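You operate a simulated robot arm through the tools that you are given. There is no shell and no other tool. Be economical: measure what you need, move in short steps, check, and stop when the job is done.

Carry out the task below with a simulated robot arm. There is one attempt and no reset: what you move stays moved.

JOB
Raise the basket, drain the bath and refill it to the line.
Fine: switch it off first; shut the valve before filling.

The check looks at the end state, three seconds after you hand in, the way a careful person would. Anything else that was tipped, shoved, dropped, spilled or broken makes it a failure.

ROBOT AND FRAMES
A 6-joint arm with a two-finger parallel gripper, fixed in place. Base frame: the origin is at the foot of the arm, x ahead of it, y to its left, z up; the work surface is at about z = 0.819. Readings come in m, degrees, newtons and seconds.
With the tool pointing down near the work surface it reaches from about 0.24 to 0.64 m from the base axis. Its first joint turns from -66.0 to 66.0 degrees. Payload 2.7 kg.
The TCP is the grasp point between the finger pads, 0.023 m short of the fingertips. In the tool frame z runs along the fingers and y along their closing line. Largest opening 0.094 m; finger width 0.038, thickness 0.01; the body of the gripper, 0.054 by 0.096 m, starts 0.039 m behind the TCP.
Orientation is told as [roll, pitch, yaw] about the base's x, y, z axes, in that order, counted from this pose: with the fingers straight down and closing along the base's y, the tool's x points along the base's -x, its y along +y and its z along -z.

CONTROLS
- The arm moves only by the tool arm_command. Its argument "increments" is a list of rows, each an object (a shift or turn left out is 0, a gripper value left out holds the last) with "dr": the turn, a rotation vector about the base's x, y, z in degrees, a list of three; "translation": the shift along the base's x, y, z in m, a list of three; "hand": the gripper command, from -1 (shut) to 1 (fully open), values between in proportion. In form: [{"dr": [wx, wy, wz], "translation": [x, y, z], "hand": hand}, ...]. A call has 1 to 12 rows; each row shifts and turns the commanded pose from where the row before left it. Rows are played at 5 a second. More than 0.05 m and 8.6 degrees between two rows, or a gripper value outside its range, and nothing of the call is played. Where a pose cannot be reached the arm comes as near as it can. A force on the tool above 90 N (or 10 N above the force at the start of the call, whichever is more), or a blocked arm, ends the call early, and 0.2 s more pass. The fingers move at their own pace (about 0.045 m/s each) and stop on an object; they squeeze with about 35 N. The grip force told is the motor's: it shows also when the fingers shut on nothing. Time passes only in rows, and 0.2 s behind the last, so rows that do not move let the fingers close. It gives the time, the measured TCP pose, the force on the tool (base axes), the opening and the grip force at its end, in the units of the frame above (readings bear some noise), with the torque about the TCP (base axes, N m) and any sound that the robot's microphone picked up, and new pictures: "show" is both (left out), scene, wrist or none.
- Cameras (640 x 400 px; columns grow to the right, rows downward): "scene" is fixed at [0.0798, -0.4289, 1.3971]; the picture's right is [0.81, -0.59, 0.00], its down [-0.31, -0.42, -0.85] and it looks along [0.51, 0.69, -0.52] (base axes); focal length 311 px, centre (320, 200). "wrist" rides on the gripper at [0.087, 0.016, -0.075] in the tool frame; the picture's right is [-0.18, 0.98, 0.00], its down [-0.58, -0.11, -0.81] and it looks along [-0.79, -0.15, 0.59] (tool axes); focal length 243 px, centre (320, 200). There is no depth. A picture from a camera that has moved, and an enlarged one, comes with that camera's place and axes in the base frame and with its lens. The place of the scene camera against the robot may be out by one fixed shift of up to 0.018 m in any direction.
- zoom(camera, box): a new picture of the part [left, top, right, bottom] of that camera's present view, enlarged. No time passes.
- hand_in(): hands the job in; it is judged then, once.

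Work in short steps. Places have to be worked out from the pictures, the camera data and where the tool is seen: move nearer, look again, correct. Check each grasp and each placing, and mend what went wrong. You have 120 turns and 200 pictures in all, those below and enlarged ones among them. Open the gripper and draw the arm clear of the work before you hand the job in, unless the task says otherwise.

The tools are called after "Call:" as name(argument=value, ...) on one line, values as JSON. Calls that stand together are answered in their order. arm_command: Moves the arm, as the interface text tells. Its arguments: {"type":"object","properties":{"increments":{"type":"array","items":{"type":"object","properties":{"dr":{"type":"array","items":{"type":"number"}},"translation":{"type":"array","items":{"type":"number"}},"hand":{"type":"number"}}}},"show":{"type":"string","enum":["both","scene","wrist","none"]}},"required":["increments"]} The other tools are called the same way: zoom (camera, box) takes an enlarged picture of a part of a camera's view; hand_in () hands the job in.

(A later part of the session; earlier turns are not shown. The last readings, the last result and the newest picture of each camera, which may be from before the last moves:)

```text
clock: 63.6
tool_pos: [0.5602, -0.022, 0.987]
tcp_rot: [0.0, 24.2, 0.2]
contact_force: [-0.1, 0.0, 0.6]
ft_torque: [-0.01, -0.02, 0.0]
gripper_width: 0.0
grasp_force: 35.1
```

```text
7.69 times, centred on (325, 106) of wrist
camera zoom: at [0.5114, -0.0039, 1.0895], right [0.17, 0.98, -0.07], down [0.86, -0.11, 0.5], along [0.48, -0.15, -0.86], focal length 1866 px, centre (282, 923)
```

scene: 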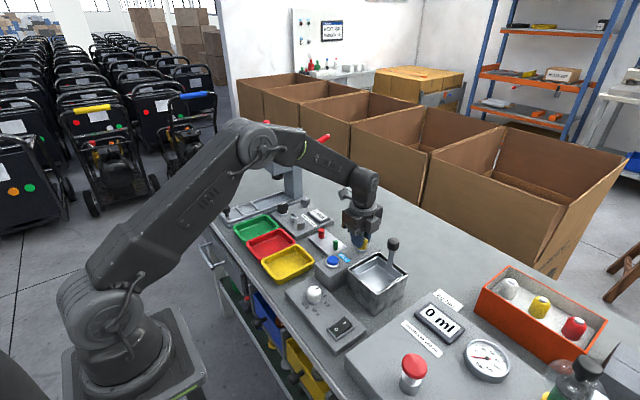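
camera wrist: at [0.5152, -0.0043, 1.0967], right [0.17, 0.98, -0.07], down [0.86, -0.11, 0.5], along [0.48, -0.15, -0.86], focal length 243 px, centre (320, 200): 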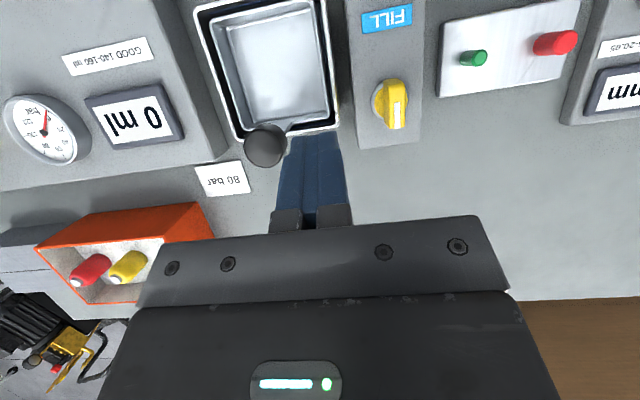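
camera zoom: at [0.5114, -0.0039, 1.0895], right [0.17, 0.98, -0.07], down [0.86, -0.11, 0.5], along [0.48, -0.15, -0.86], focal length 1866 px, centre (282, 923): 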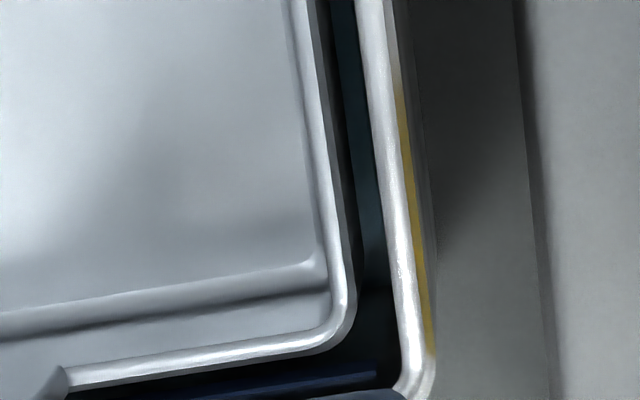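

Clean water fills the gap but the level relative to the line isn't clear from here. I go to the earlier pose (TCP 0.533, −0.059, 1.025) which gave a good line view.

Call:
arm_command(increments=[{"translation": [-0.01, 0, 0.037]}, {"translation": [-0.018, -0.037, 0]}, {}], show="none")

Call:
zoom(camera="wrist", box=[285, 125, 315, 160])

Call:
zoom(camera="wrist", box=[250, 20, 390, 160])

```text
clock: 64.4
tool_pos: [0.5305, -0.0552, 1.0217]
tcp_rot: [0.2, 24.0, 0.2]
contact_force: [0.1, -0.7, 0.1]
ft_torque: [0.0, 0.0, 0.02]
gripper_width: 0.0
grasp_force: 34.8
```

```text
11.43 times, centred on (300, 142) of wrist
camera zoom: at [0.4818, -0.0392, 1.1247], right [0.17, 0.98, -0.07], down [0.86, -0.11, 0.5], along [0.48, -0.15, -0.86], focal length 2773 px, centre (549, 857)
```

zoom: 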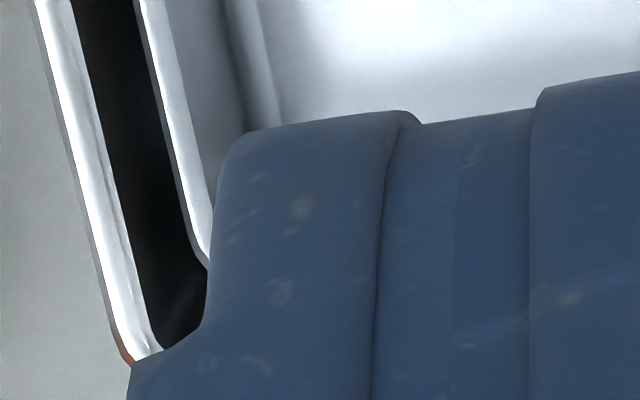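

```text
2.86 times, centred on (320, 90) of wrist
camera zoom: at [0.4818, -0.0392, 1.1247], right [0.17, 0.98, -0.07], down [0.86, -0.11, 0.5], along [0.48, -0.15, -0.86], focal length 693 px, centre (320, 514)
```

zoom: 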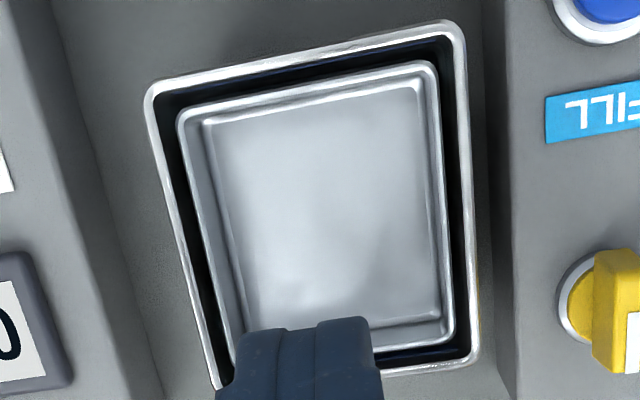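

Call:
zoom(camera="wrist", box=[340, 125, 380, 155])

Call:
zoom(camera="wrist", box=[335, 20, 375, 50])

```text
13.33 times, centred on (360, 140) of wrist
camera zoom: at [0.4818, -0.0392, 1.1247], right [0.17, 0.98, -0.07], down [0.86, -0.11, 0.5], along [0.48, -0.15, -0.86], focal length 3235 px, centre (-213, 1000)
```

zoom: 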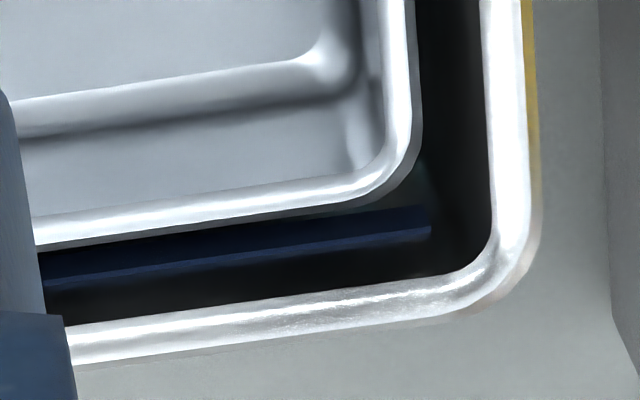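

```text
13.33 times, centred on (355, 35) of wrist
camera zoom: at [0.4818, -0.0392, 1.1247], right [0.17, 0.98, -0.07], down [0.86, -0.11, 0.5], along [0.48, -0.15, -0.86], focal length 3235 px, centre (-147, 2400)
```

zoom: 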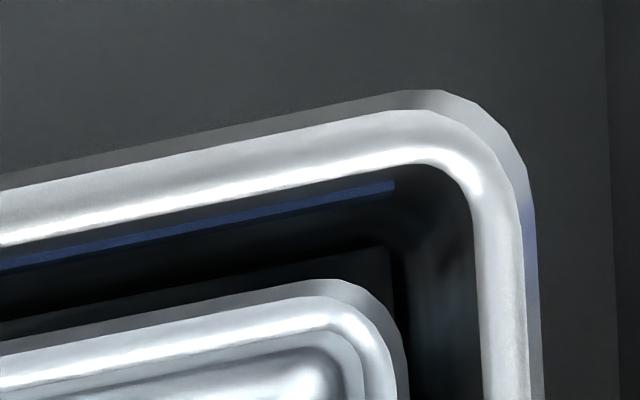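

The water is still below the line here. I go back and press again, about 0.8 s.

Call:
arm_command(increments=[{"dr": [0, -8, 0], "translation": [-0.025, 0.03, 0]}, {"dr": [0, -8, 0], "translation": [-0.025, 0.03, 0]}, {"dr": [0, -8, 0], "translation": [-0.024, 0.031, -0.02]}, {"translation": [0, 0, -0.045]}, {"translation": [0, 0, -0.045]}, {}], show="none")

```text
clock: 65.8
tool_pos: [0.4602, 0.034, 0.9129]
tcp_rot: [0.0, -0.1, 0.3]
contact_force: [-0.6, -0.3, 0.8]
ft_torque: [0.0, 0.02, 0.02]
gripper_width: 0.0001
grasp_force: 35.1
```

Call:
arm_command(increments=[{"translation": [-0.003, 0, -0.021]}, {"translation": [0, 0, -0.006]}, {"translation": [0, 0, -0.006]}, {}, {}, {}, {"translation": [0, 0, 0.02]}, {"translation": [0, 0, 0.03]}], show="none")

Call:
arm_command(increments=[{"translation": [0.02, 0, 0.045]}, {"dr": [0, 8, 0], "translation": [0.025, -0.03, 0.02]}, {"dr": [0, 8, 0], "translation": [0.025, -0.03, 0]}, {"dr": [0, 8, 0], "translation": [0.004, -0.031, 0]}, {}], show="none")

Call:
zoom(camera="wrist", box=[335, 20, 375, 50])

Call:
zoom(camera="wrist", box=[340, 125, 380, 155])

```text
clock: 67.6
tool_pos: [0.455, 0.0328, 0.9288]
tcp_rot: [0.0, 0.2, 0.2]
contact_force: [-0.2, -0.6, 0.3]
ft_torque: [0.0, -0.04, 0.0]
gripper_width: 0.0001
grasp_force: 34.9
heard: click
```

```text
clock: 68.8
tool_pos: [0.5301, -0.0582, 0.9941]
tcp_rot: [0.1, 24.1, 0.2]
contact_force: [-0.1, 0.1, -0.4]
ft_torque: [0.02, -0.02, 0.01]
gripper_width: 0.0
grasp_force: 35.2
```

```text
13.33 times, centred on (355, 35) of wrist
camera zoom: at [0.4822, -0.0418, 1.0974], right [0.17, 0.98, -0.07], down [0.86, -0.11, 0.5], along [0.48, -0.15, -0.86], focal length 3235 px, centre (-147, 2400)
```

zoom: 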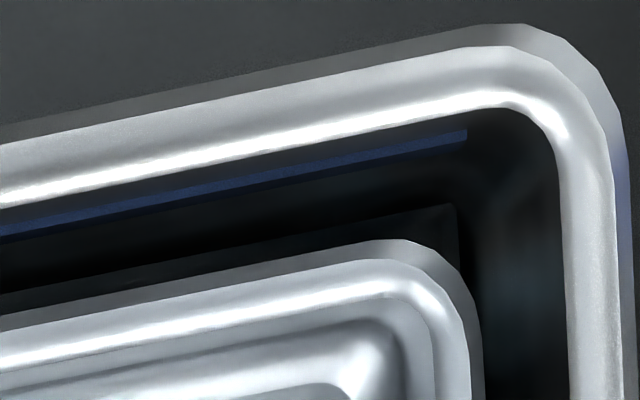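

```text
13.33 times, centred on (360, 140) of wrist
camera zoom: at [0.4822, -0.0418, 1.0974], right [0.17, 0.98, -0.07], down [0.86, -0.11, 0.5], along [0.48, -0.15, -0.86], focal length 3235 px, centre (-213, 1000)
```

zoom: 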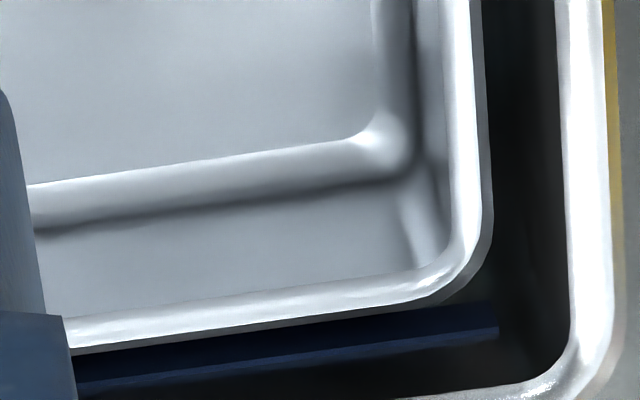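

I move to the pose that showed the teal water best (slightly further forward) to judge the level against the near-wall line.

Call:
arm_command(increments=[{"translation": [0.01, 0.02, 0.014]}, {"translation": [0.008, 0.014, 0]}, {}], show="wrist")

Call:
zoom(camera="wrist", box=[290, 15, 350, 60])

```text
clock: 69.6
tool_pos: [0.5482, -0.0232, 1.0091]
tcp_rot: [0.1, 24.0, 0.2]
contact_force: [0.6, 0.1, 0.0]
ft_torque: [-0.01, -0.01, 0.0]
gripper_width: 0.0
grasp_force: 35.2
camera wrist: at [0.4992, -0.0057, 1.1117], right [0.17, 0.98, -0.07], down [0.86, -0.11, 0.5], along [0.48, -0.15, -0.86], focal length 243 px, centre (320, 200)
```

wrist: 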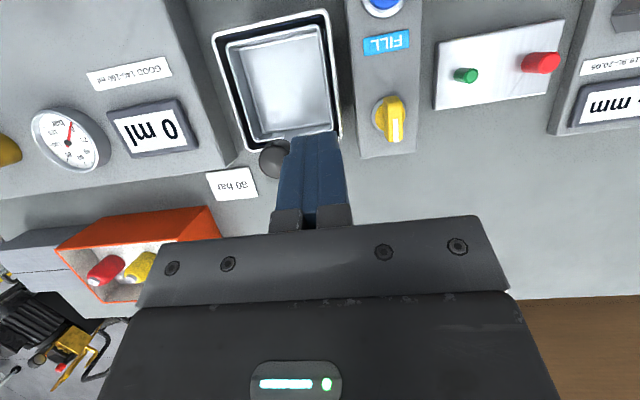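

```text
8.89 times, centred on (320, 38) of wrist
camera zoom: at [0.4992, -0.0057, 1.1117], right [0.17, 0.98, -0.07], down [0.86, -0.11, 0.5], along [0.48, -0.15, -0.86], focal length 2157 px, centre (320, 1644)
```

zoom: 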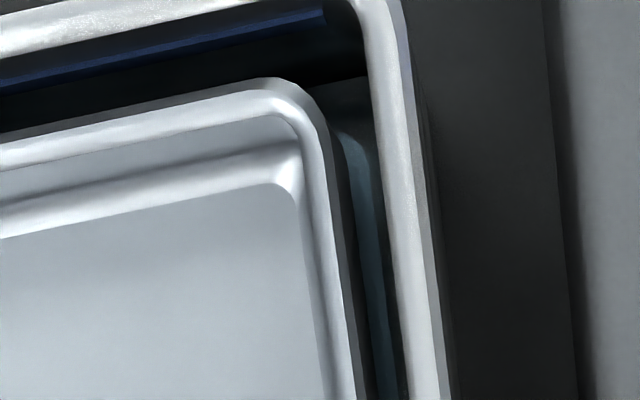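

I return precisely to the earlier comparison pose (0.538, −0.025, 1.010) for a like-for-like look.

Call:
arm_command(increments=[{"translation": [-0.0105, -0.0015, 0.001]}, {}], show="none")

Call:
zoom(camera="wrist", box=[315, 35, 345, 60])

Call:
zoom(camera="wrist", box=[320, 60, 360, 150])

```text
clock: 70.2
tool_pos: [0.5372, -0.0256, 1.0092]
tcp_rot: [0.1, 23.9, 0.3]
contact_force: [1.1, 0.1, 0.6]
ft_torque: [0.02, -0.01, -0.01]
gripper_width: 0.0
grasp_force: 34.6
```

```text
16.00 times, centred on (330, 48) of wrist
camera zoom: at [0.4885, -0.008, 1.1121], right [0.17, 0.98, -0.07], down [0.86, -0.11, 0.5], along [0.48, -0.15, -0.86], focal length 3882 px, centre (160, 2640)
```

zoom: 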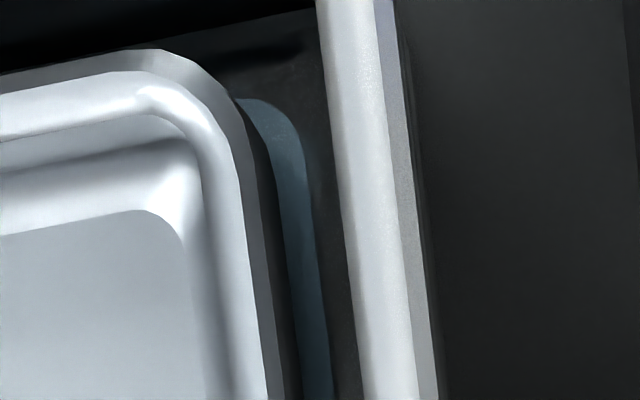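

```text
4.44 times, centred on (340, 105) of wrist
camera zoom: at [0.4885, -0.008, 1.1121], right [0.17, 0.98, -0.07], down [0.86, -0.11, 0.5], along [0.48, -0.15, -0.86], focal length 1078 px, centre (231, 622)
```

zoom: 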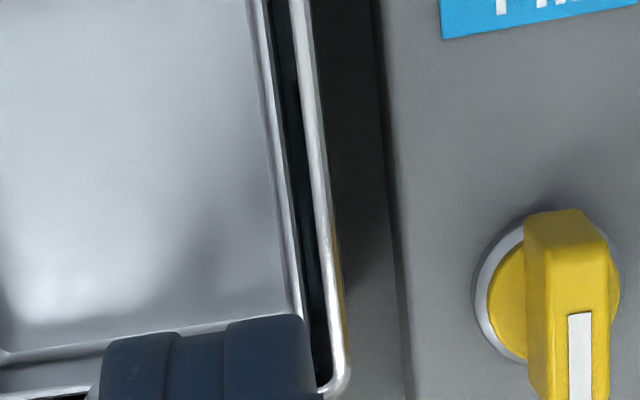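

This looks the same as after the first press, so this view can't tell me the level. A sure look: grip the basket knob, lower the basket briefly a little so the walls are exposed, look, and raise it again. I go above the knob first.

Call:
arm_command(increments=[{"dr": [0, -8, 0], "translation": [0, -0.01, 0.02], "hand": 0.3}, {"dr": [0, -8, 0], "translation": [0.005, -0.015, 0]}, {"dr": [0, -8, 0], "translation": [0.01, -0.0145, 0]}, {}, {}], show="wrist")

```text
clock: 71.4
tool_pos: [0.5527, -0.0651, 1.028]
tcp_rot: [0.0, 0.0, 0.2]
contact_force: [0.3, 0.4, -0.7]
ft_torque: [-0.01, -0.01, 0.01]
gripper_width: 0.0608
grasp_force: 0.1
camera wrist: at [0.4667, -0.0478, 1.1038], right [0.18, 0.98, 0.0], down [0.58, -0.11, 0.81], along [0.79, -0.15, -0.59], focal length 243 px, centre (320, 200)
```

wrist: 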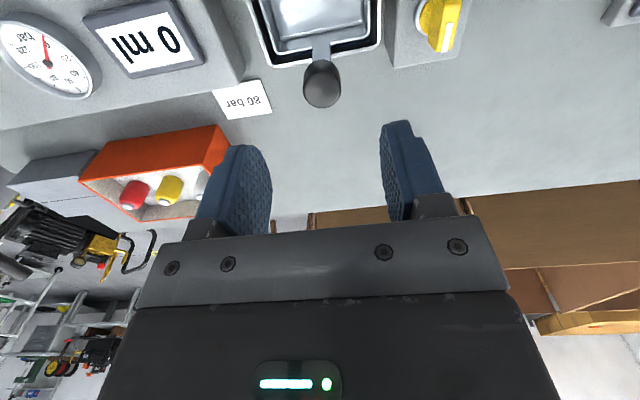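

Lined up. I descend to the raised knob and grip.

Call:
arm_command(increments=[{"translation": [0, 0, -0.04]}, {"translation": [0, 0, -0.025]}, {"translation": [0, 0, -0.014]}, {"hand": -1}, {}, {}, {}], show="wrist")

```text
clock: 73.0
tool_pos: [0.5529, -0.0656, 0.9504]
tcp_rot: [0.0, 0.1, 0.3]
contact_force: [0.8, 2.0, -2.5]
ft_torque: [-0.26, -0.2, 0.01]
gripper_width: 0.0265
grasp_force: 44.6
camera wrist: at [0.4668, -0.0474, 1.0253], right [0.18, 0.98, 0.0], down [0.58, -0.11, 0.81], along [0.79, -0.15, -0.59], focal length 243 px, centre (320, 200)
```

wrist: 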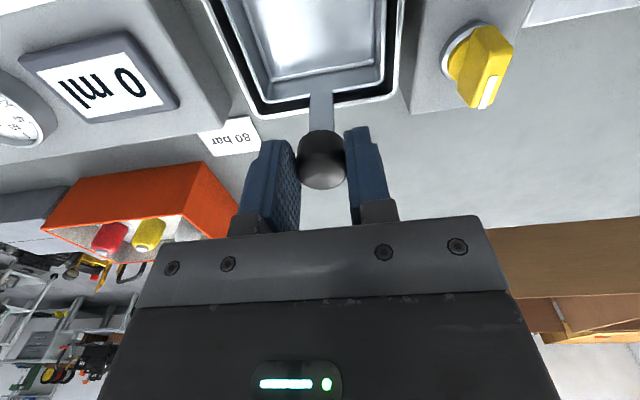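

Gripped centrally with little load. I lower by 2 cm and look.

Call:
arm_command(increments=[{"translation": [0, 0, -0.005]}, {"translation": [0, 0, -0.005]}, {"translation": [0, 0, -0.005]}, {"translation": [0, 0, -0.005]}, {}], show="wrist")

Call:
zoom(camera="wrist", box=[190, 0, 430, 150])

Call:
zoom(camera="scene", box=[340, 235, 420, 295])

```text
clock: 74.2
tool_pos: [0.5529, -0.0646, 0.9314]
tcp_rot: [0.0, -0.1, 0.2]
contact_force: [8.4, 5.9, -1.4]
ft_torque: [-0.2, -0.01, 0.02]
gripper_width: 0.0266
grasp_force: 45.0
camera wrist: at [0.4665, -0.0474, 1.0056], right [0.18, 0.98, 0.0], down [0.58, -0.11, 0.81], along [0.79, -0.15, -0.59], focal length 243 px, centre (320, 200)
```

wrist: 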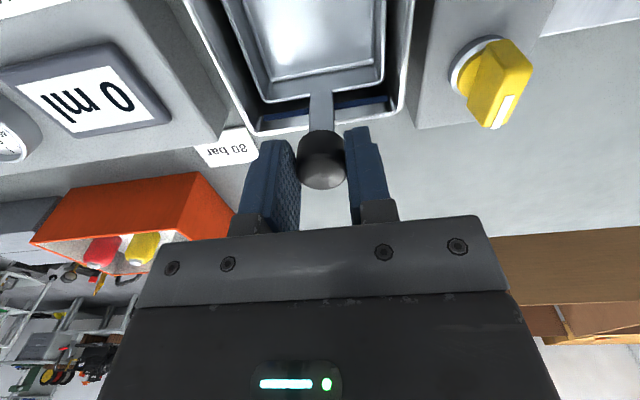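

```text
2.67 times, centred on (310, 75) of wrist
camera zoom: at [0.4665, -0.0474, 1.0056], right [0.18, 0.98, 0.0], down [0.58, -0.11, 0.81], along [0.79, -0.15, -0.59], focal length 647 px, centre (347, 533)
```

zoom: 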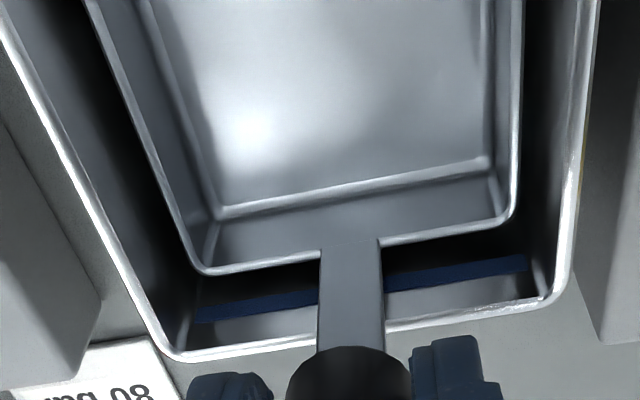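

```text
6.67 times, centred on (380, 265) of scene
camera zoom: at [0.08, -0.4287, 1.3972], right [0.81, -0.59, 0.0], down [-0.31, -0.42, -0.85], along [0.51, 0.69, -0.52], focal length 2073 px, centre (-80, -233)
```

zoom: 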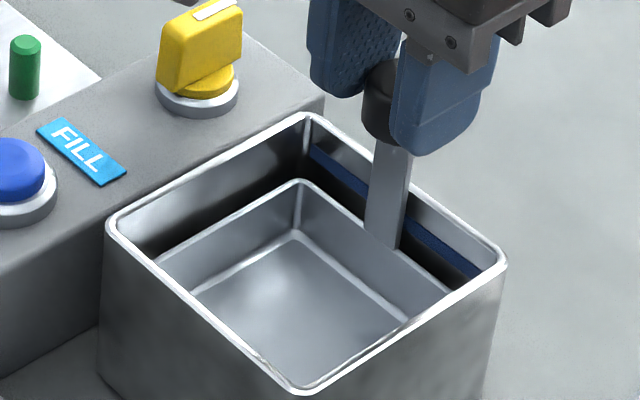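

The basket is still dry at −2 cm, so the water is much below the line. I lower the rest of the way for a full look.

Call:
arm_command(increments=[{"translation": [0, 0, -0.005]}, {"translation": [0, 0, -0.005]}, {"translation": [0, 0, -0.004]}, {}], show="none")

Call:
zoom(camera="wrist", box=[190, 0, 430, 150])

Call:
zoom(camera="scene", box=[340, 235, 420, 295])

```text
clock: 75.2
tool_pos: [0.5531, -0.065, 0.9186]
tcp_rot: [-0.1, -0.1, 0.2]
contact_force: [14.5, 11.5, -0.6]
ft_torque: [-0.09, 0.03, 0.0]
gripper_width: 0.027
grasp_force: 44.9
```

```text
2.67 times, centred on (310, 75) of wrist
camera zoom: at [0.4665, -0.0474, 0.9922], right [0.18, 0.98, 0.0], down [0.58, -0.11, 0.81], along [0.79, -0.15, -0.59], focal length 647 px, centre (347, 533)
```

zoom: 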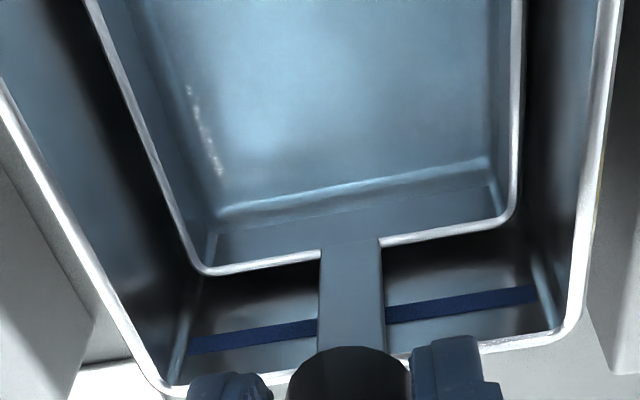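

```text
6.67 times, centred on (380, 265) of scene
camera zoom: at [0.0802, -0.4286, 1.3972], right [0.81, -0.59, 0.0], down [-0.31, -0.42, -0.85], along [0.51, 0.69, -0.52], focal length 2073 px, centre (-80, -233)
```

zoom: 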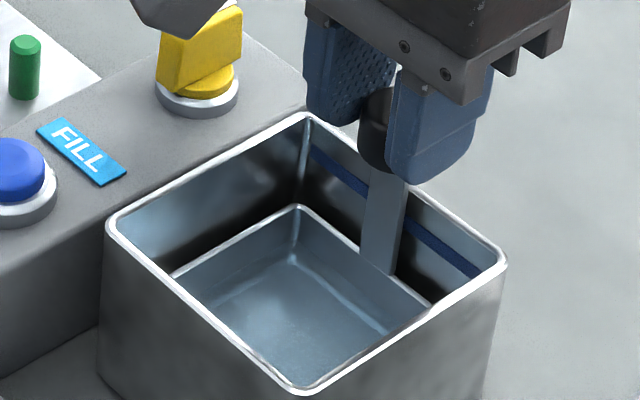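

Now clean blue water appears within the basket. I zoom in to find its contact line with the walls relative to the blue line.

Call:
zoom(camera="wrist", box=[250, 50, 400, 140])

Call:
zoom(camera="scene", box=[360, 250, 405, 285])

```text
4.27 times, centred on (325, 95) of wrist
camera zoom: at [0.4665, -0.0474, 0.9922], right [0.18, 0.98, 0.0], down [0.58, -0.11, 0.81], along [0.79, -0.15, -0.59], focal length 1035 px, centre (299, 648)
```

zoom: 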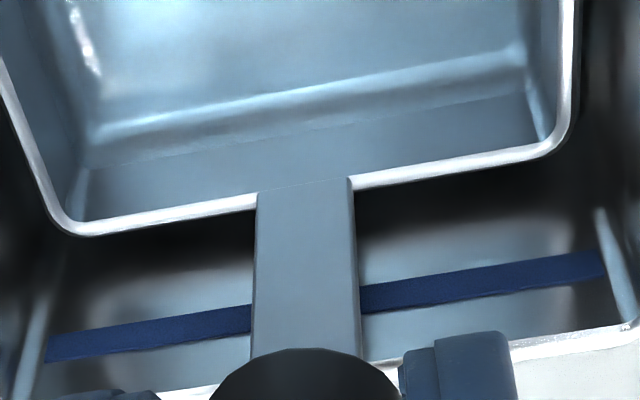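

```text
11.43 times, centred on (382, 268) of scene
camera zoom: at [0.0802, -0.4286, 1.3972], right [0.81, -0.59, 0.0], down [-0.31, -0.42, -0.85], along [0.51, 0.69, -0.52], focal length 3554 px, centre (-394, -571)
```

zoom: 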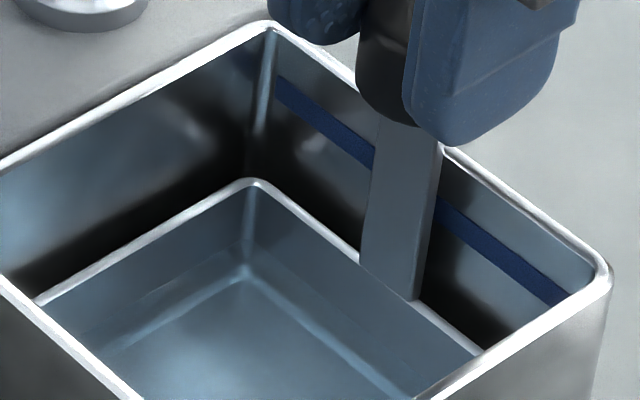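

Clear now: contact line on the basket walls ~8 mm above the basket floor, z≈0.822, while the line is z≈0.8525, so about 3 cm is missing (≈2 s of pressing so far gave ~1.7 cm). With the basket raised its floor (~0.846) is just under the line, so near the line water will show inside the basket. I raise the basket back to its stop.

Call:
arm_command(increments=[{"translation": [-0.001, -0.001, 0.006]}, {"translation": [0, 0, 0.006]}, {"translation": [0, 0, 0.006]}, {"translation": [0, 0, 0.006]}, {"translation": [0, 0, 0.005]}, {"translation": [0, 0, 0.004]}, {"translation": [0, 0, 0.003]}, {}], show="none")

Call:
zoom(camera="scene", box=[340, 225, 420, 295])

```text
clock: 77.0
tool_pos: [0.5532, -0.0644, 0.9519]
tcp_rot: [0.1, -0.1, 0.3]
contact_force: [21.2, 19.5, -15.2]
ft_torque: [-0.01, -0.85, 0.09]
gripper_width: 0.0268
grasp_force: 44.9
```

```text
5.71 times, centred on (380, 260) of scene
camera zoom: at [0.0806, -0.4284, 1.3972], right [0.81, -0.59, 0.0], down [-0.31, -0.42, -0.85], along [0.51, 0.69, -0.52], focal length 1777 px, centre (-23, -143)
```

zoom: 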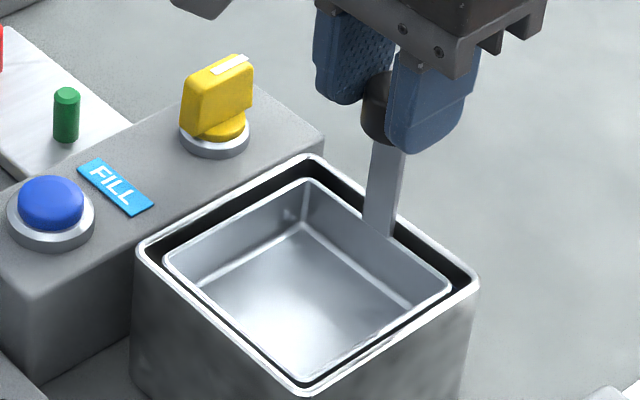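

The basket is at its top again. I relax the lateral load, release, rise, and go over the button.

Call:
arm_command(increments=[{"translation": [0.001, 0.001, 0]}, {"hand": 0.3}, {}, {"translation": [0, 0, 0.045]}, {"translation": [-0.03, 0.03, 0.01]}, {"translation": [-0.03, 0.035, 0], "hand": -1}, {"translation": [-0.035, 0.035, 0]}, {"translation": [-0.002, 0, -0.04]}, {"translation": [0, 0, -0.04]}, {"translation": [0, 0, -0.015]}, {}], show="none")

Call:
zoom(camera="scene", box=[310, 225, 420, 305])

```text
clock: 79.4
tool_pos: [0.4559, 0.0345, 0.913]
tcp_rot: [0.0, 0.0, 0.2]
contact_force: [-0.1, 1.4, -0.6]
ft_torque: [0.0, -0.01, -0.03]
gripper_width: 0.0
grasp_force: 35.0
```

```text
5.00 times, centred on (365, 265) of scene
camera zoom: at [0.0798, -0.4289, 1.3971], right [0.81, -0.59, 0.0], down [-0.31, -0.42, -0.85], along [0.51, 0.69, -0.52], focal length 1555 px, centre (95, -125)
```

zoom: 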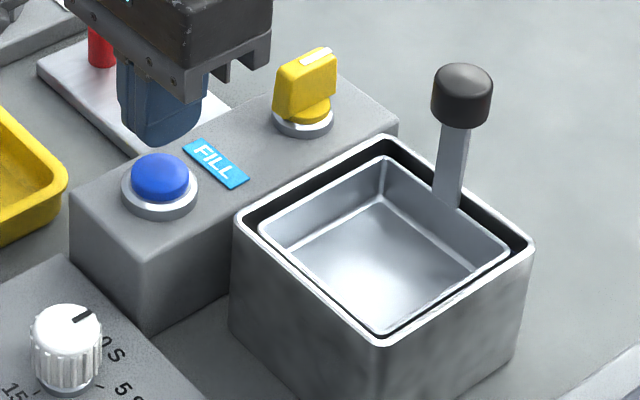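

Press and hold for about 1.6 s, then look while held.

Call:
arm_command(increments=[{"translation": [0, 0.001, -0.021]}, {"translation": [0, 0, -0.006]}, {"translation": [0, 0, -0.006]}, {}, {}, {}, {}, {}, {}], show="none")

Call:
zoom(camera="scene", box=[340, 235, 420, 295])

```text
clock: 81.4
tool_pos: [0.4554, 0.0362, 0.8817]
tcp_rot: [0.1, -0.2, 0.2]
contact_force: [-2.9, 4.1, 31.5]
ft_torque: [0.08, 0.26, 0.01]
gripper_width: 0.0
grasp_force: 35.5
heard: click
```

```text
6.67 times, centred on (380, 265) of scene
camera zoom: at [0.0793, -0.4288, 1.3972], right [0.81, -0.59, 0.0], down [-0.31, -0.42, -0.85], along [0.51, 0.69, -0.52], focal length 2073 px, centre (-80, -233)
```

zoom: 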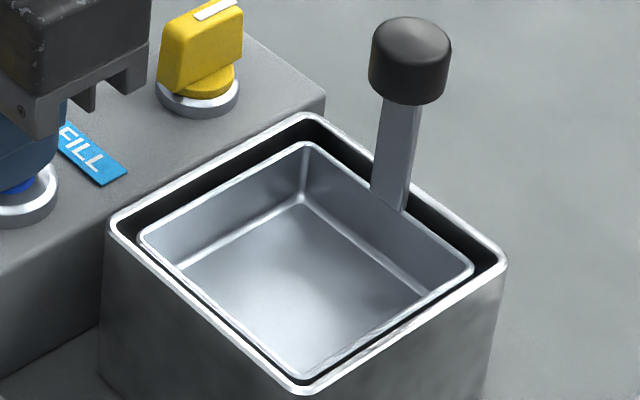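

Nothing in the basket yet. I hold 0.8 s more and look again.

Call:
arm_command(increments=[{}, {}, {}], show="none")

Call:
zoom(camera="scene", box=[340, 235, 420, 295])

```text
clock: 82.2
tool_pos: [0.4562, 0.0355, 0.8822]
tcp_rot: [0.1, -0.2, 0.2]
contact_force: [-0.9, 4.6, 30.1]
ft_torque: [0.07, 0.19, 0.01]
gripper_width: 0.0
grasp_force: 35.2
```

```text
6.67 times, centred on (380, 265) of scene
camera zoom: at [0.0793, -0.4288, 1.3972], right [0.81, -0.59, 0.0], down [-0.31, -0.42, -0.85], along [0.51, 0.69, -0.52], focal length 2073 px, centre (-80, -233)
```

zoom: 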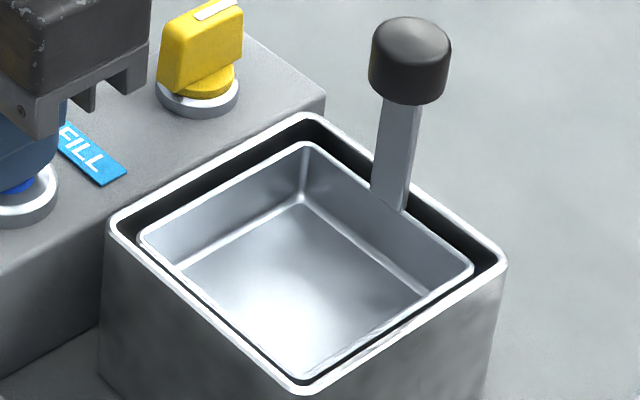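

Still none visible (≈2.2 s held). Hold 0.6 s more.

Call:
arm_command(increments=[{}, {}], show="none")

Call:
zoom(camera="scene", box=[355, 240, 415, 285])

```text
clock: 82.8
tool_pos: [0.4554, 0.0351, 0.882]
tcp_rot: [0.1, -0.2, 0.2]
contact_force: [0.0, 4.6, 30.4]
ft_torque: [0.1, 0.18, -0.05]
gripper_width: 0.0001
grasp_force: 34.9
```

```text
8.89 times, centred on (385, 262) of scene
camera zoom: at [0.0793, -0.4288, 1.3972], right [0.81, -0.59, 0.0], down [-0.31, -0.42, -0.85], along [0.51, 0.69, -0.52], focal length 2764 px, centre (-258, -356)
```

zoom: 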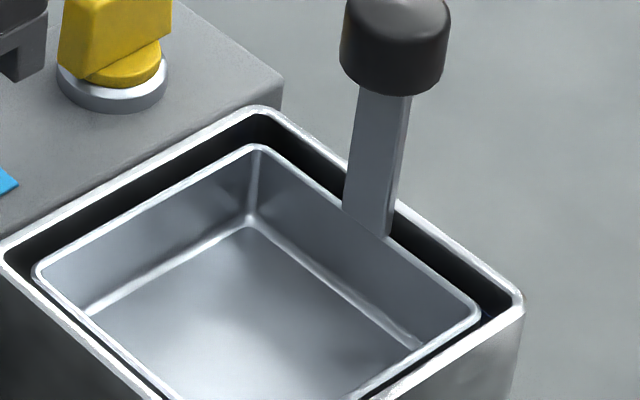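

Raised basket floor is at ≈0.84, over 1 cm under the line, so water must show in the basket well before the line. None yet, so I keep holding 1 s more.

Call:
arm_command(increments=[{}, {}, {}, {}], show="none")

Call:
zoom(camera="scene", box=[355, 240, 415, 285])

```text
clock: 83.8
tool_pos: [0.4569, 0.0361, 0.8818]
tcp_rot: [0.1, -0.2, 0.1]
contact_force: [0.6, 4.6, 30.6]
ft_torque: [0.09, 0.15, -0.08]
gripper_width: 0.0
grasp_force: 35.4
```

```text
8.89 times, centred on (385, 262) of scene
camera zoom: at [0.0793, -0.4288, 1.3972], right [0.81, -0.59, 0.0], down [-0.31, -0.42, -0.85], along [0.51, 0.69, -0.52], focal length 2764 px, centre (-258, -356)
```

zoom: 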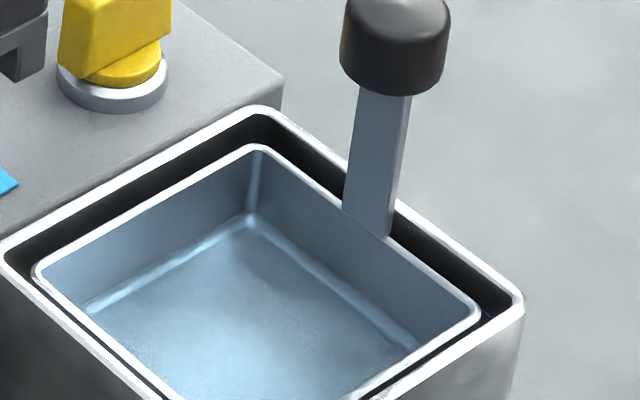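

Water has reached the basket floor. I continue in short holds: 0.8 s, measuring its contact line on the basket's corner.

Call:
arm_command(increments=[{}, {}, {}], show="none")

Call:
zoom(camera="scene", box=[365, 245, 400, 275])

```text
clock: 84.6
tool_pos: [0.4544, 0.0355, 0.8822]
tcp_rot: [0.1, -0.2, 0.2]
contact_force: [0.2, 4.6, 31.1]
ft_torque: [0.07, 0.14, -0.02]
gripper_width: 0.0
grasp_force: 34.8
```

```text
13.33 times, centred on (382, 260) of scene
camera zoom: at [0.0793, -0.4288, 1.3972], right [0.81, -0.59, 0.0], down [-0.31, -0.42, -0.85], along [0.51, 0.69, -0.52], focal length 4146 px, centre (-513, -600)
```

zoom: 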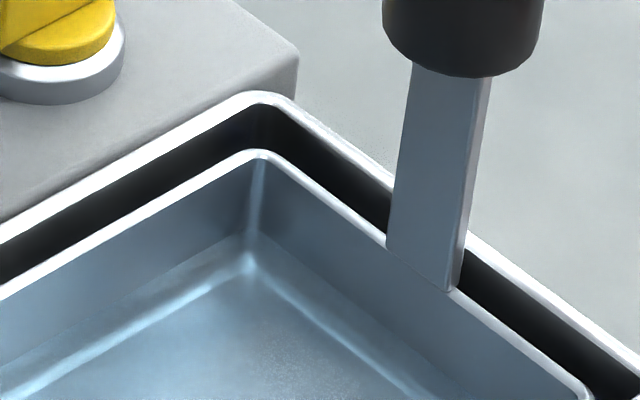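

Water depth in basket ≈6 mm → level ≈0.846, line centre ≈0.853. Hold 0.6 s more and re-measure the rate.

Call:
arm_command(increments=[{}, {}], show="none")

Call:
zoom(camera="scene", box=[365, 245, 400, 275])

```text
clock: 85.2
tool_pos: [0.4557, 0.036, 0.8829]
tcp_rot: [0.2, -0.2, 0.2]
contact_force: [0.5, 4.1, 30.1]
ft_torque: [0.09, 0.09, -0.03]
gripper_width: 0.0001
grasp_force: 34.2
```

```text
13.33 times, centred on (382, 260) of scene
camera zoom: at [0.0793, -0.4288, 1.3972], right [0.81, -0.59, 0.0], down [-0.31, -0.42, -0.85], along [0.51, 0.69, -0.52], focal length 4146 px, centre (-513, -600)
```

zoom: 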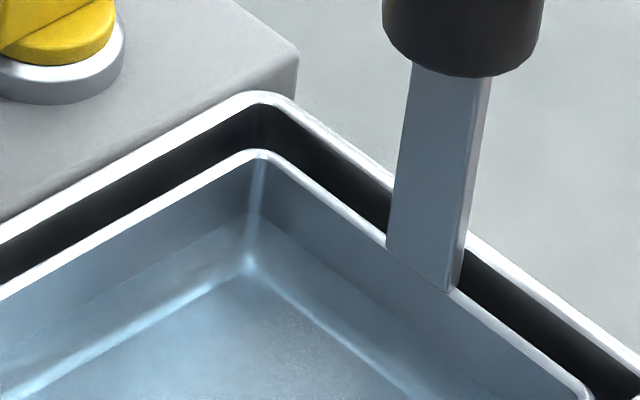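

Level now ≈0.851 (58 px under the basket rim), rising ~6–7 mm/s. I release here and inspect with the wrist camera before any top-up.

Call:
arm_command(increments=[{"translation": [0, 0, 0.03]}, {"translation": [0.02, 0, 0.045]}, {"dr": [0, 8, 0], "translation": [0.025, -0.03, 0.035]}, {"dr": [0, 8, 0], "translation": [0.025, -0.02, 0.015]}, {"dr": [0, 8, 0], "translation": [0.012, -0.01, 0.005]}, {}], show="wrist")

Call:
zoom(camera="wrist", box=[210, 0, 360, 150])

Call:
zoom(camera="scene", box=[365, 245, 400, 275])

```text
refused: row 3 steps farther than a row can; nothing moved
```

```text
2.67 times, centred on (285, 75) of wrist
camera zoom: at [0.3693, 0.0533, 0.9558], right [0.18, 0.98, 0.0], down [0.58, -0.11, 0.81], along [0.79, -0.15, -0.59], focal length 647 px, centre (413, 533)
```

zoom: 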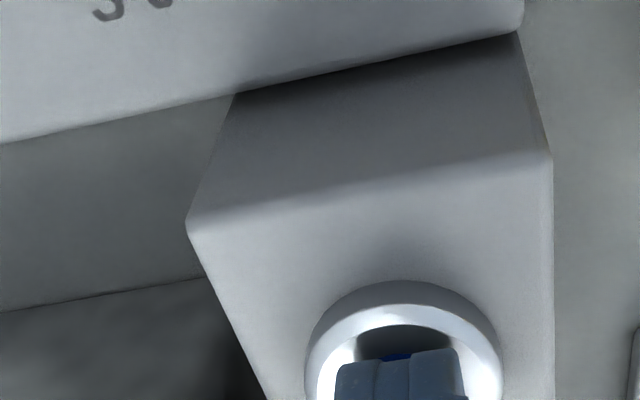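

```text
13.33 times, centred on (382, 260) of scene
camera zoom: at [0.0793, -0.4288, 1.3972], right [0.81, -0.59, 0.0], down [-0.31, -0.42, -0.85], along [0.51, 0.69, -0.52], focal length 4146 px, centre (-513, -600)
```

zoom: 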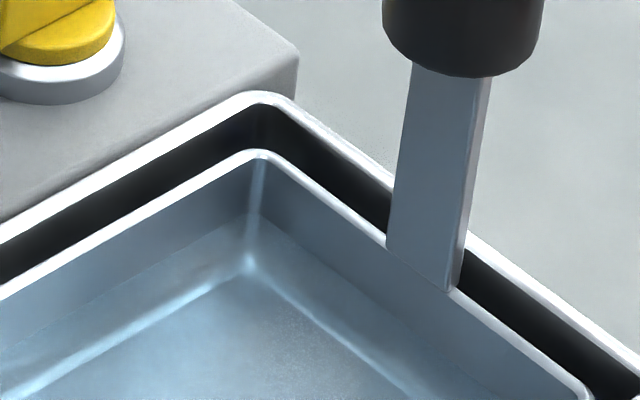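

One row was too long, so nothing moved and no time passed. Same release with shorter steps.

Call:
arm_command(increments=[{"translation": [0, 0, 0.04]}, {"translation": [0.015, 0, 0.045]}, {"dr": [0, 8, 0], "translation": [0.025, -0.03, 0.02]}, {"dr": [0, 8, 0], "translation": [0.025, -0.02, 0.015]}, {"dr": [0, 8, 0], "translation": [0.017, -0.01, 0.005]}, {}], show="wrist")

Call:
zoom(camera="wrist", box=[210, 0, 360, 150])

Call:
zoom(camera="scene", box=[365, 245, 400, 275])

```text
clock: 86.6
tool_pos: [0.5354, -0.0238, 1.0037]
tcp_rot: [0.1, 24.0, 0.2]
contact_force: [-0.5, -0.1, 0.0]
ft_torque: [0.03, 0.01, 0.0]
gripper_width: 0.0
grasp_force: 35.0
camera wrist: at [0.4885, -0.0055, 1.1066], right [0.17, 0.98, -0.07], down [0.86, -0.11, 0.5], along [0.48, -0.15, -0.86], focal length 243 px, centre (320, 200)
```

wrist: 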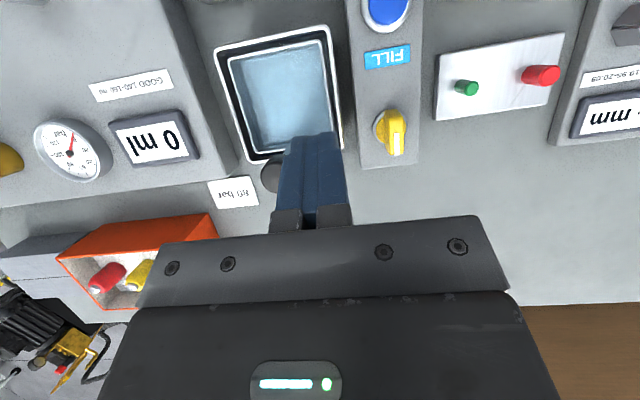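

```text
2.67 times, centred on (285, 75) of wrist
camera zoom: at [0.4885, -0.0055, 1.1066], right [0.17, 0.98, -0.07], down [0.86, -0.11, 0.5], along [0.48, -0.15, -0.86], focal length 647 px, centre (413, 533)
```

zoom: 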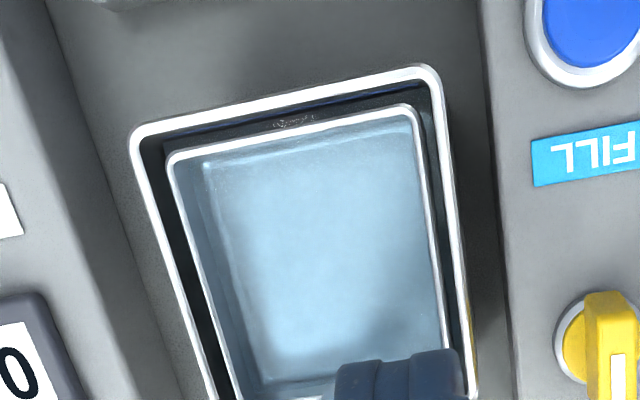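

```text
13.33 times, centred on (382, 260) of scene
camera zoom: at [0.0798, -0.4289, 1.3971], right [0.81, -0.59, 0.0], down [-0.31, -0.42, -0.85], along [0.51, 0.69, -0.52], focal length 4146 px, centre (-513, -600)
```

zoom: 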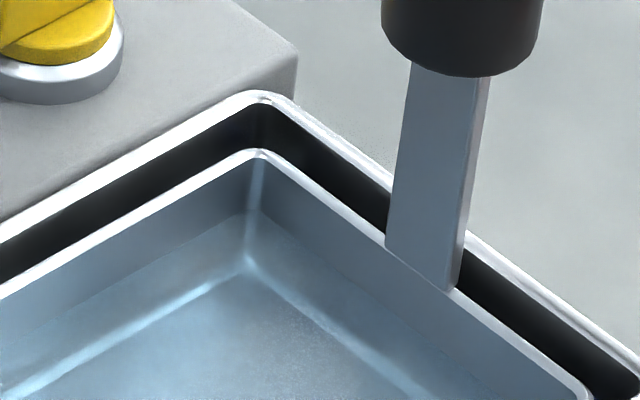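

Call:
zoom(camera="wrist", box=[290, 20, 345, 60])

Call:
zoom(camera="wrist", box=[220, 30, 275, 70])

```text
10.00 times, centred on (318, 40) of wrist
camera zoom: at [0.4885, -0.0055, 1.1066], right [0.17, 0.98, -0.07], down [0.86, -0.11, 0.5], along [0.48, -0.15, -0.86], focal length 2426 px, centre (345, 1800)
```

zoom: 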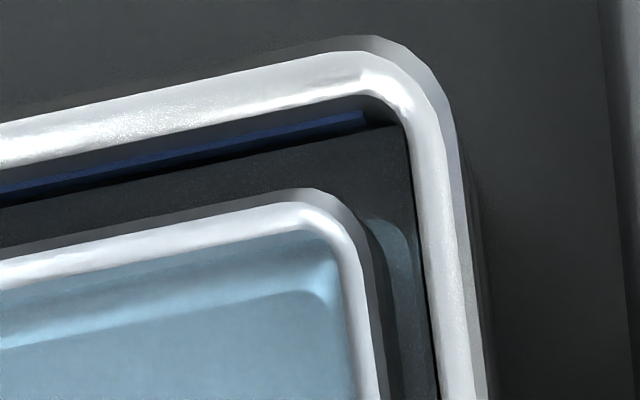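

```text
10.00 times, centred on (248, 50) of wrist
camera zoom: at [0.4885, -0.0055, 1.1066], right [0.17, 0.98, -0.07], down [0.86, -0.11, 0.5], along [0.48, -0.15, -0.86], focal length 2426 px, centre (1045, 1700)
```

zoom: 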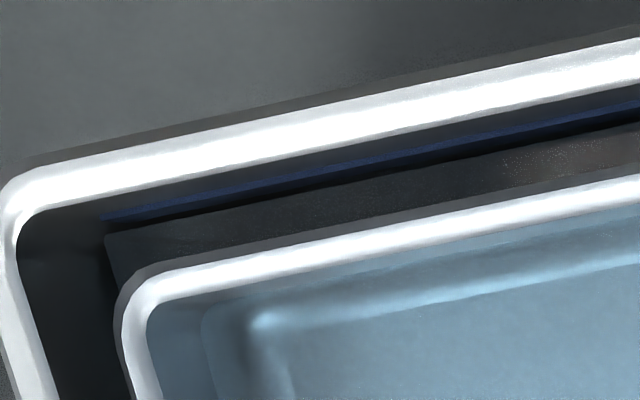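

Call:
zoom(camera="wrist", box=[315, 120, 350, 160])

Call:
zoom(camera="wrist", box=[235, 135, 290, 170])

```text
10.00 times, centred on (332, 140) of wrist
camera zoom: at [0.4885, -0.0055, 1.1066], right [0.17, 0.98, -0.07], down [0.86, -0.11, 0.5], along [0.48, -0.15, -0.86], focal length 2426 px, centre (195, 800)
```

zoom: 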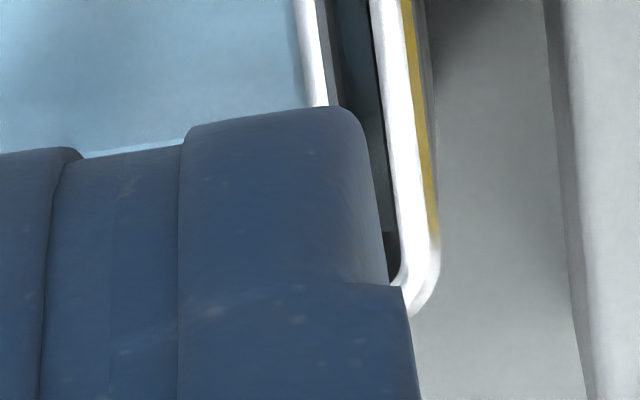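

```text
11.43 times, centred on (262, 152) of wrist
camera zoom: at [0.4885, -0.0055, 1.1066], right [0.17, 0.98, -0.07], down [0.86, -0.11, 0.5], along [0.48, -0.15, -0.86], focal length 2773 px, centre (977, 743)
```

zoom: 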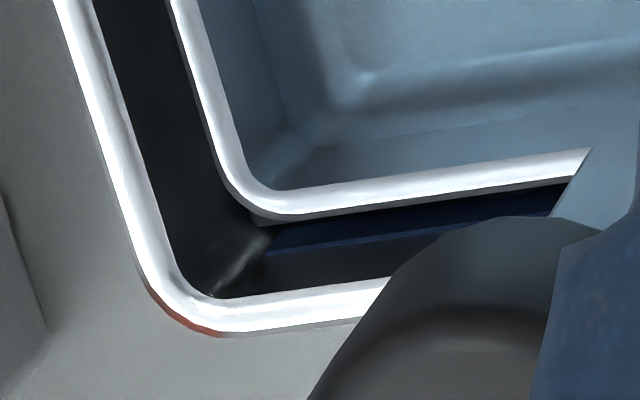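

I shift forward to the pose giving an open view of the far-right corner, to see the line against the water.

Call:
arm_command(increments=[{"translation": [0.012, 0.01, -0.003]}, {"translation": [0.012, 0.008, -0.004]}, {}], show="none")

Call:
zoom(camera="wrist", box=[270, 95, 320, 135])

Call:
zoom(camera="wrist", box=[240, 0, 310, 40])

```text
clock: 87.4
tool_pos: [0.5613, -0.0069, 0.9988]
tcp_rot: [0.0, 24.0, 0.2]
contact_force: [0.1, 0.5, 0.6]
ft_torque: [-0.02, 0.03, -0.01]
gripper_width: 0.0
grasp_force: 35.5
```

```text
10.00 times, centred on (295, 115) of wrist
camera zoom: at [0.5135, 0.0117, 1.1005], right [0.17, 0.98, -0.07], down [0.86, -0.11, 0.5], along [0.48, -0.15, -0.86], focal length 2426 px, centre (570, 1050)
```

zoom: 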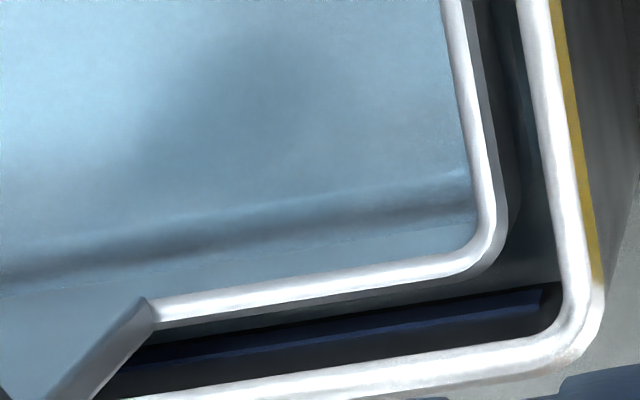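

```text
9.14 times, centred on (275, 20) of wrist
camera zoom: at [0.5135, 0.0117, 1.1005], right [0.17, 0.98, -0.07], down [0.86, -0.11, 0.5], along [0.48, -0.15, -0.86], focal length 2218 px, centre (731, 1846)
```

zoom: 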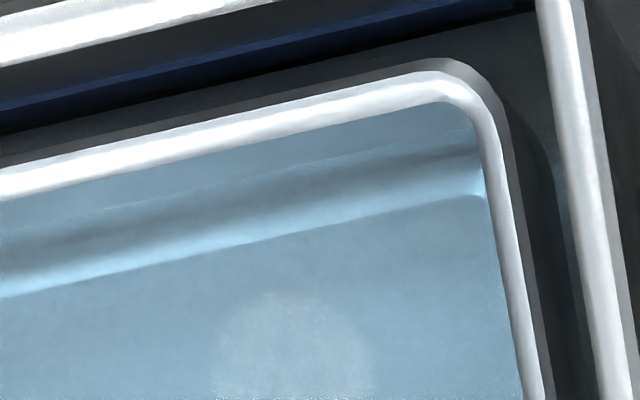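

Call:
zoom(camera="wrist", box=[305, 118, 329, 133])

Call:
zoom(camera="wrist", box=[272, 0, 304, 20])

```text
16.00 times, centred on (317, 126) of wrist
camera zoom: at [0.5135, 0.0117, 1.1005], right [0.17, 0.98, -0.07], down [0.86, -0.11, 0.5], along [0.48, -0.15, -0.86], focal length 3882 px, centre (368, 1392)
```

zoom: 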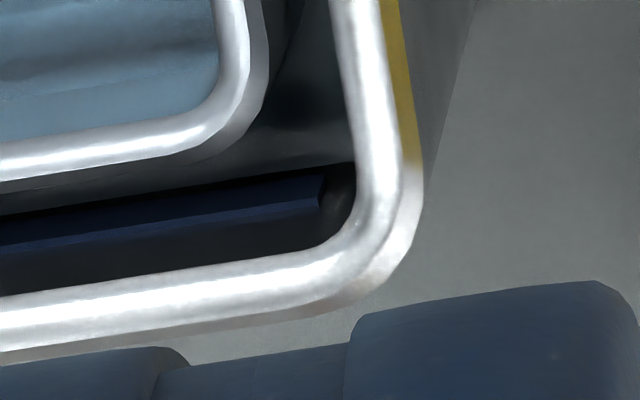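

```text
16.00 times, centred on (288, 10) of wrist
camera zoom: at [0.5135, 0.0117, 1.1005], right [0.17, 0.98, -0.07], down [0.86, -0.11, 0.5], along [0.48, -0.15, -0.86], focal length 3882 px, centre (832, 3240)
```

zoom: 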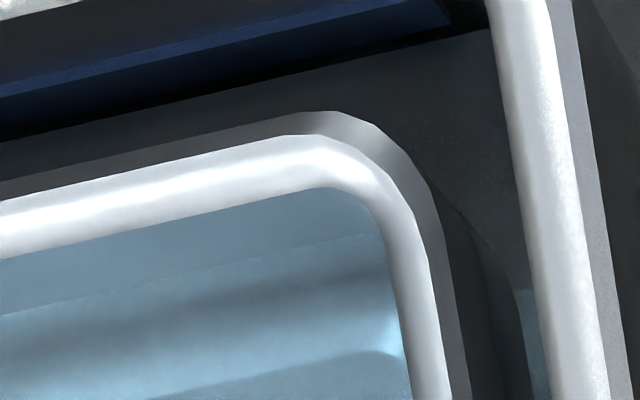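

The water edge is still below the line strip (a dark band of bare wall lies between, and the strip's face is fully visible). I add a ~0.5 s pulse and re-check in the same view.

Call:
arm_command(increments=[{"dr": [0, -8, 0], "translation": [-0.03, 0.015, 0]}, {"dr": [0, -8, 0], "translation": [-0.035, 0.015, 0]}, {"dr": [0, -8, 0], "translation": [-0.035, 0.012, 0]}, {"translation": [-0.004, 0, -0.045]}, {"translation": [0, 0, -0.041]}, {}], show="none")

```text
clock: 88.8
tool_pos: [0.4588, 0.0364, 0.9116]
tcp_rot: [0.1, 0.0, 0.2]
contact_force: [-0.1, 0.1, 0.0]
ft_torque: [0.02, 0.03, 0.01]
gripper_width: 0.0
grasp_force: 34.8
```

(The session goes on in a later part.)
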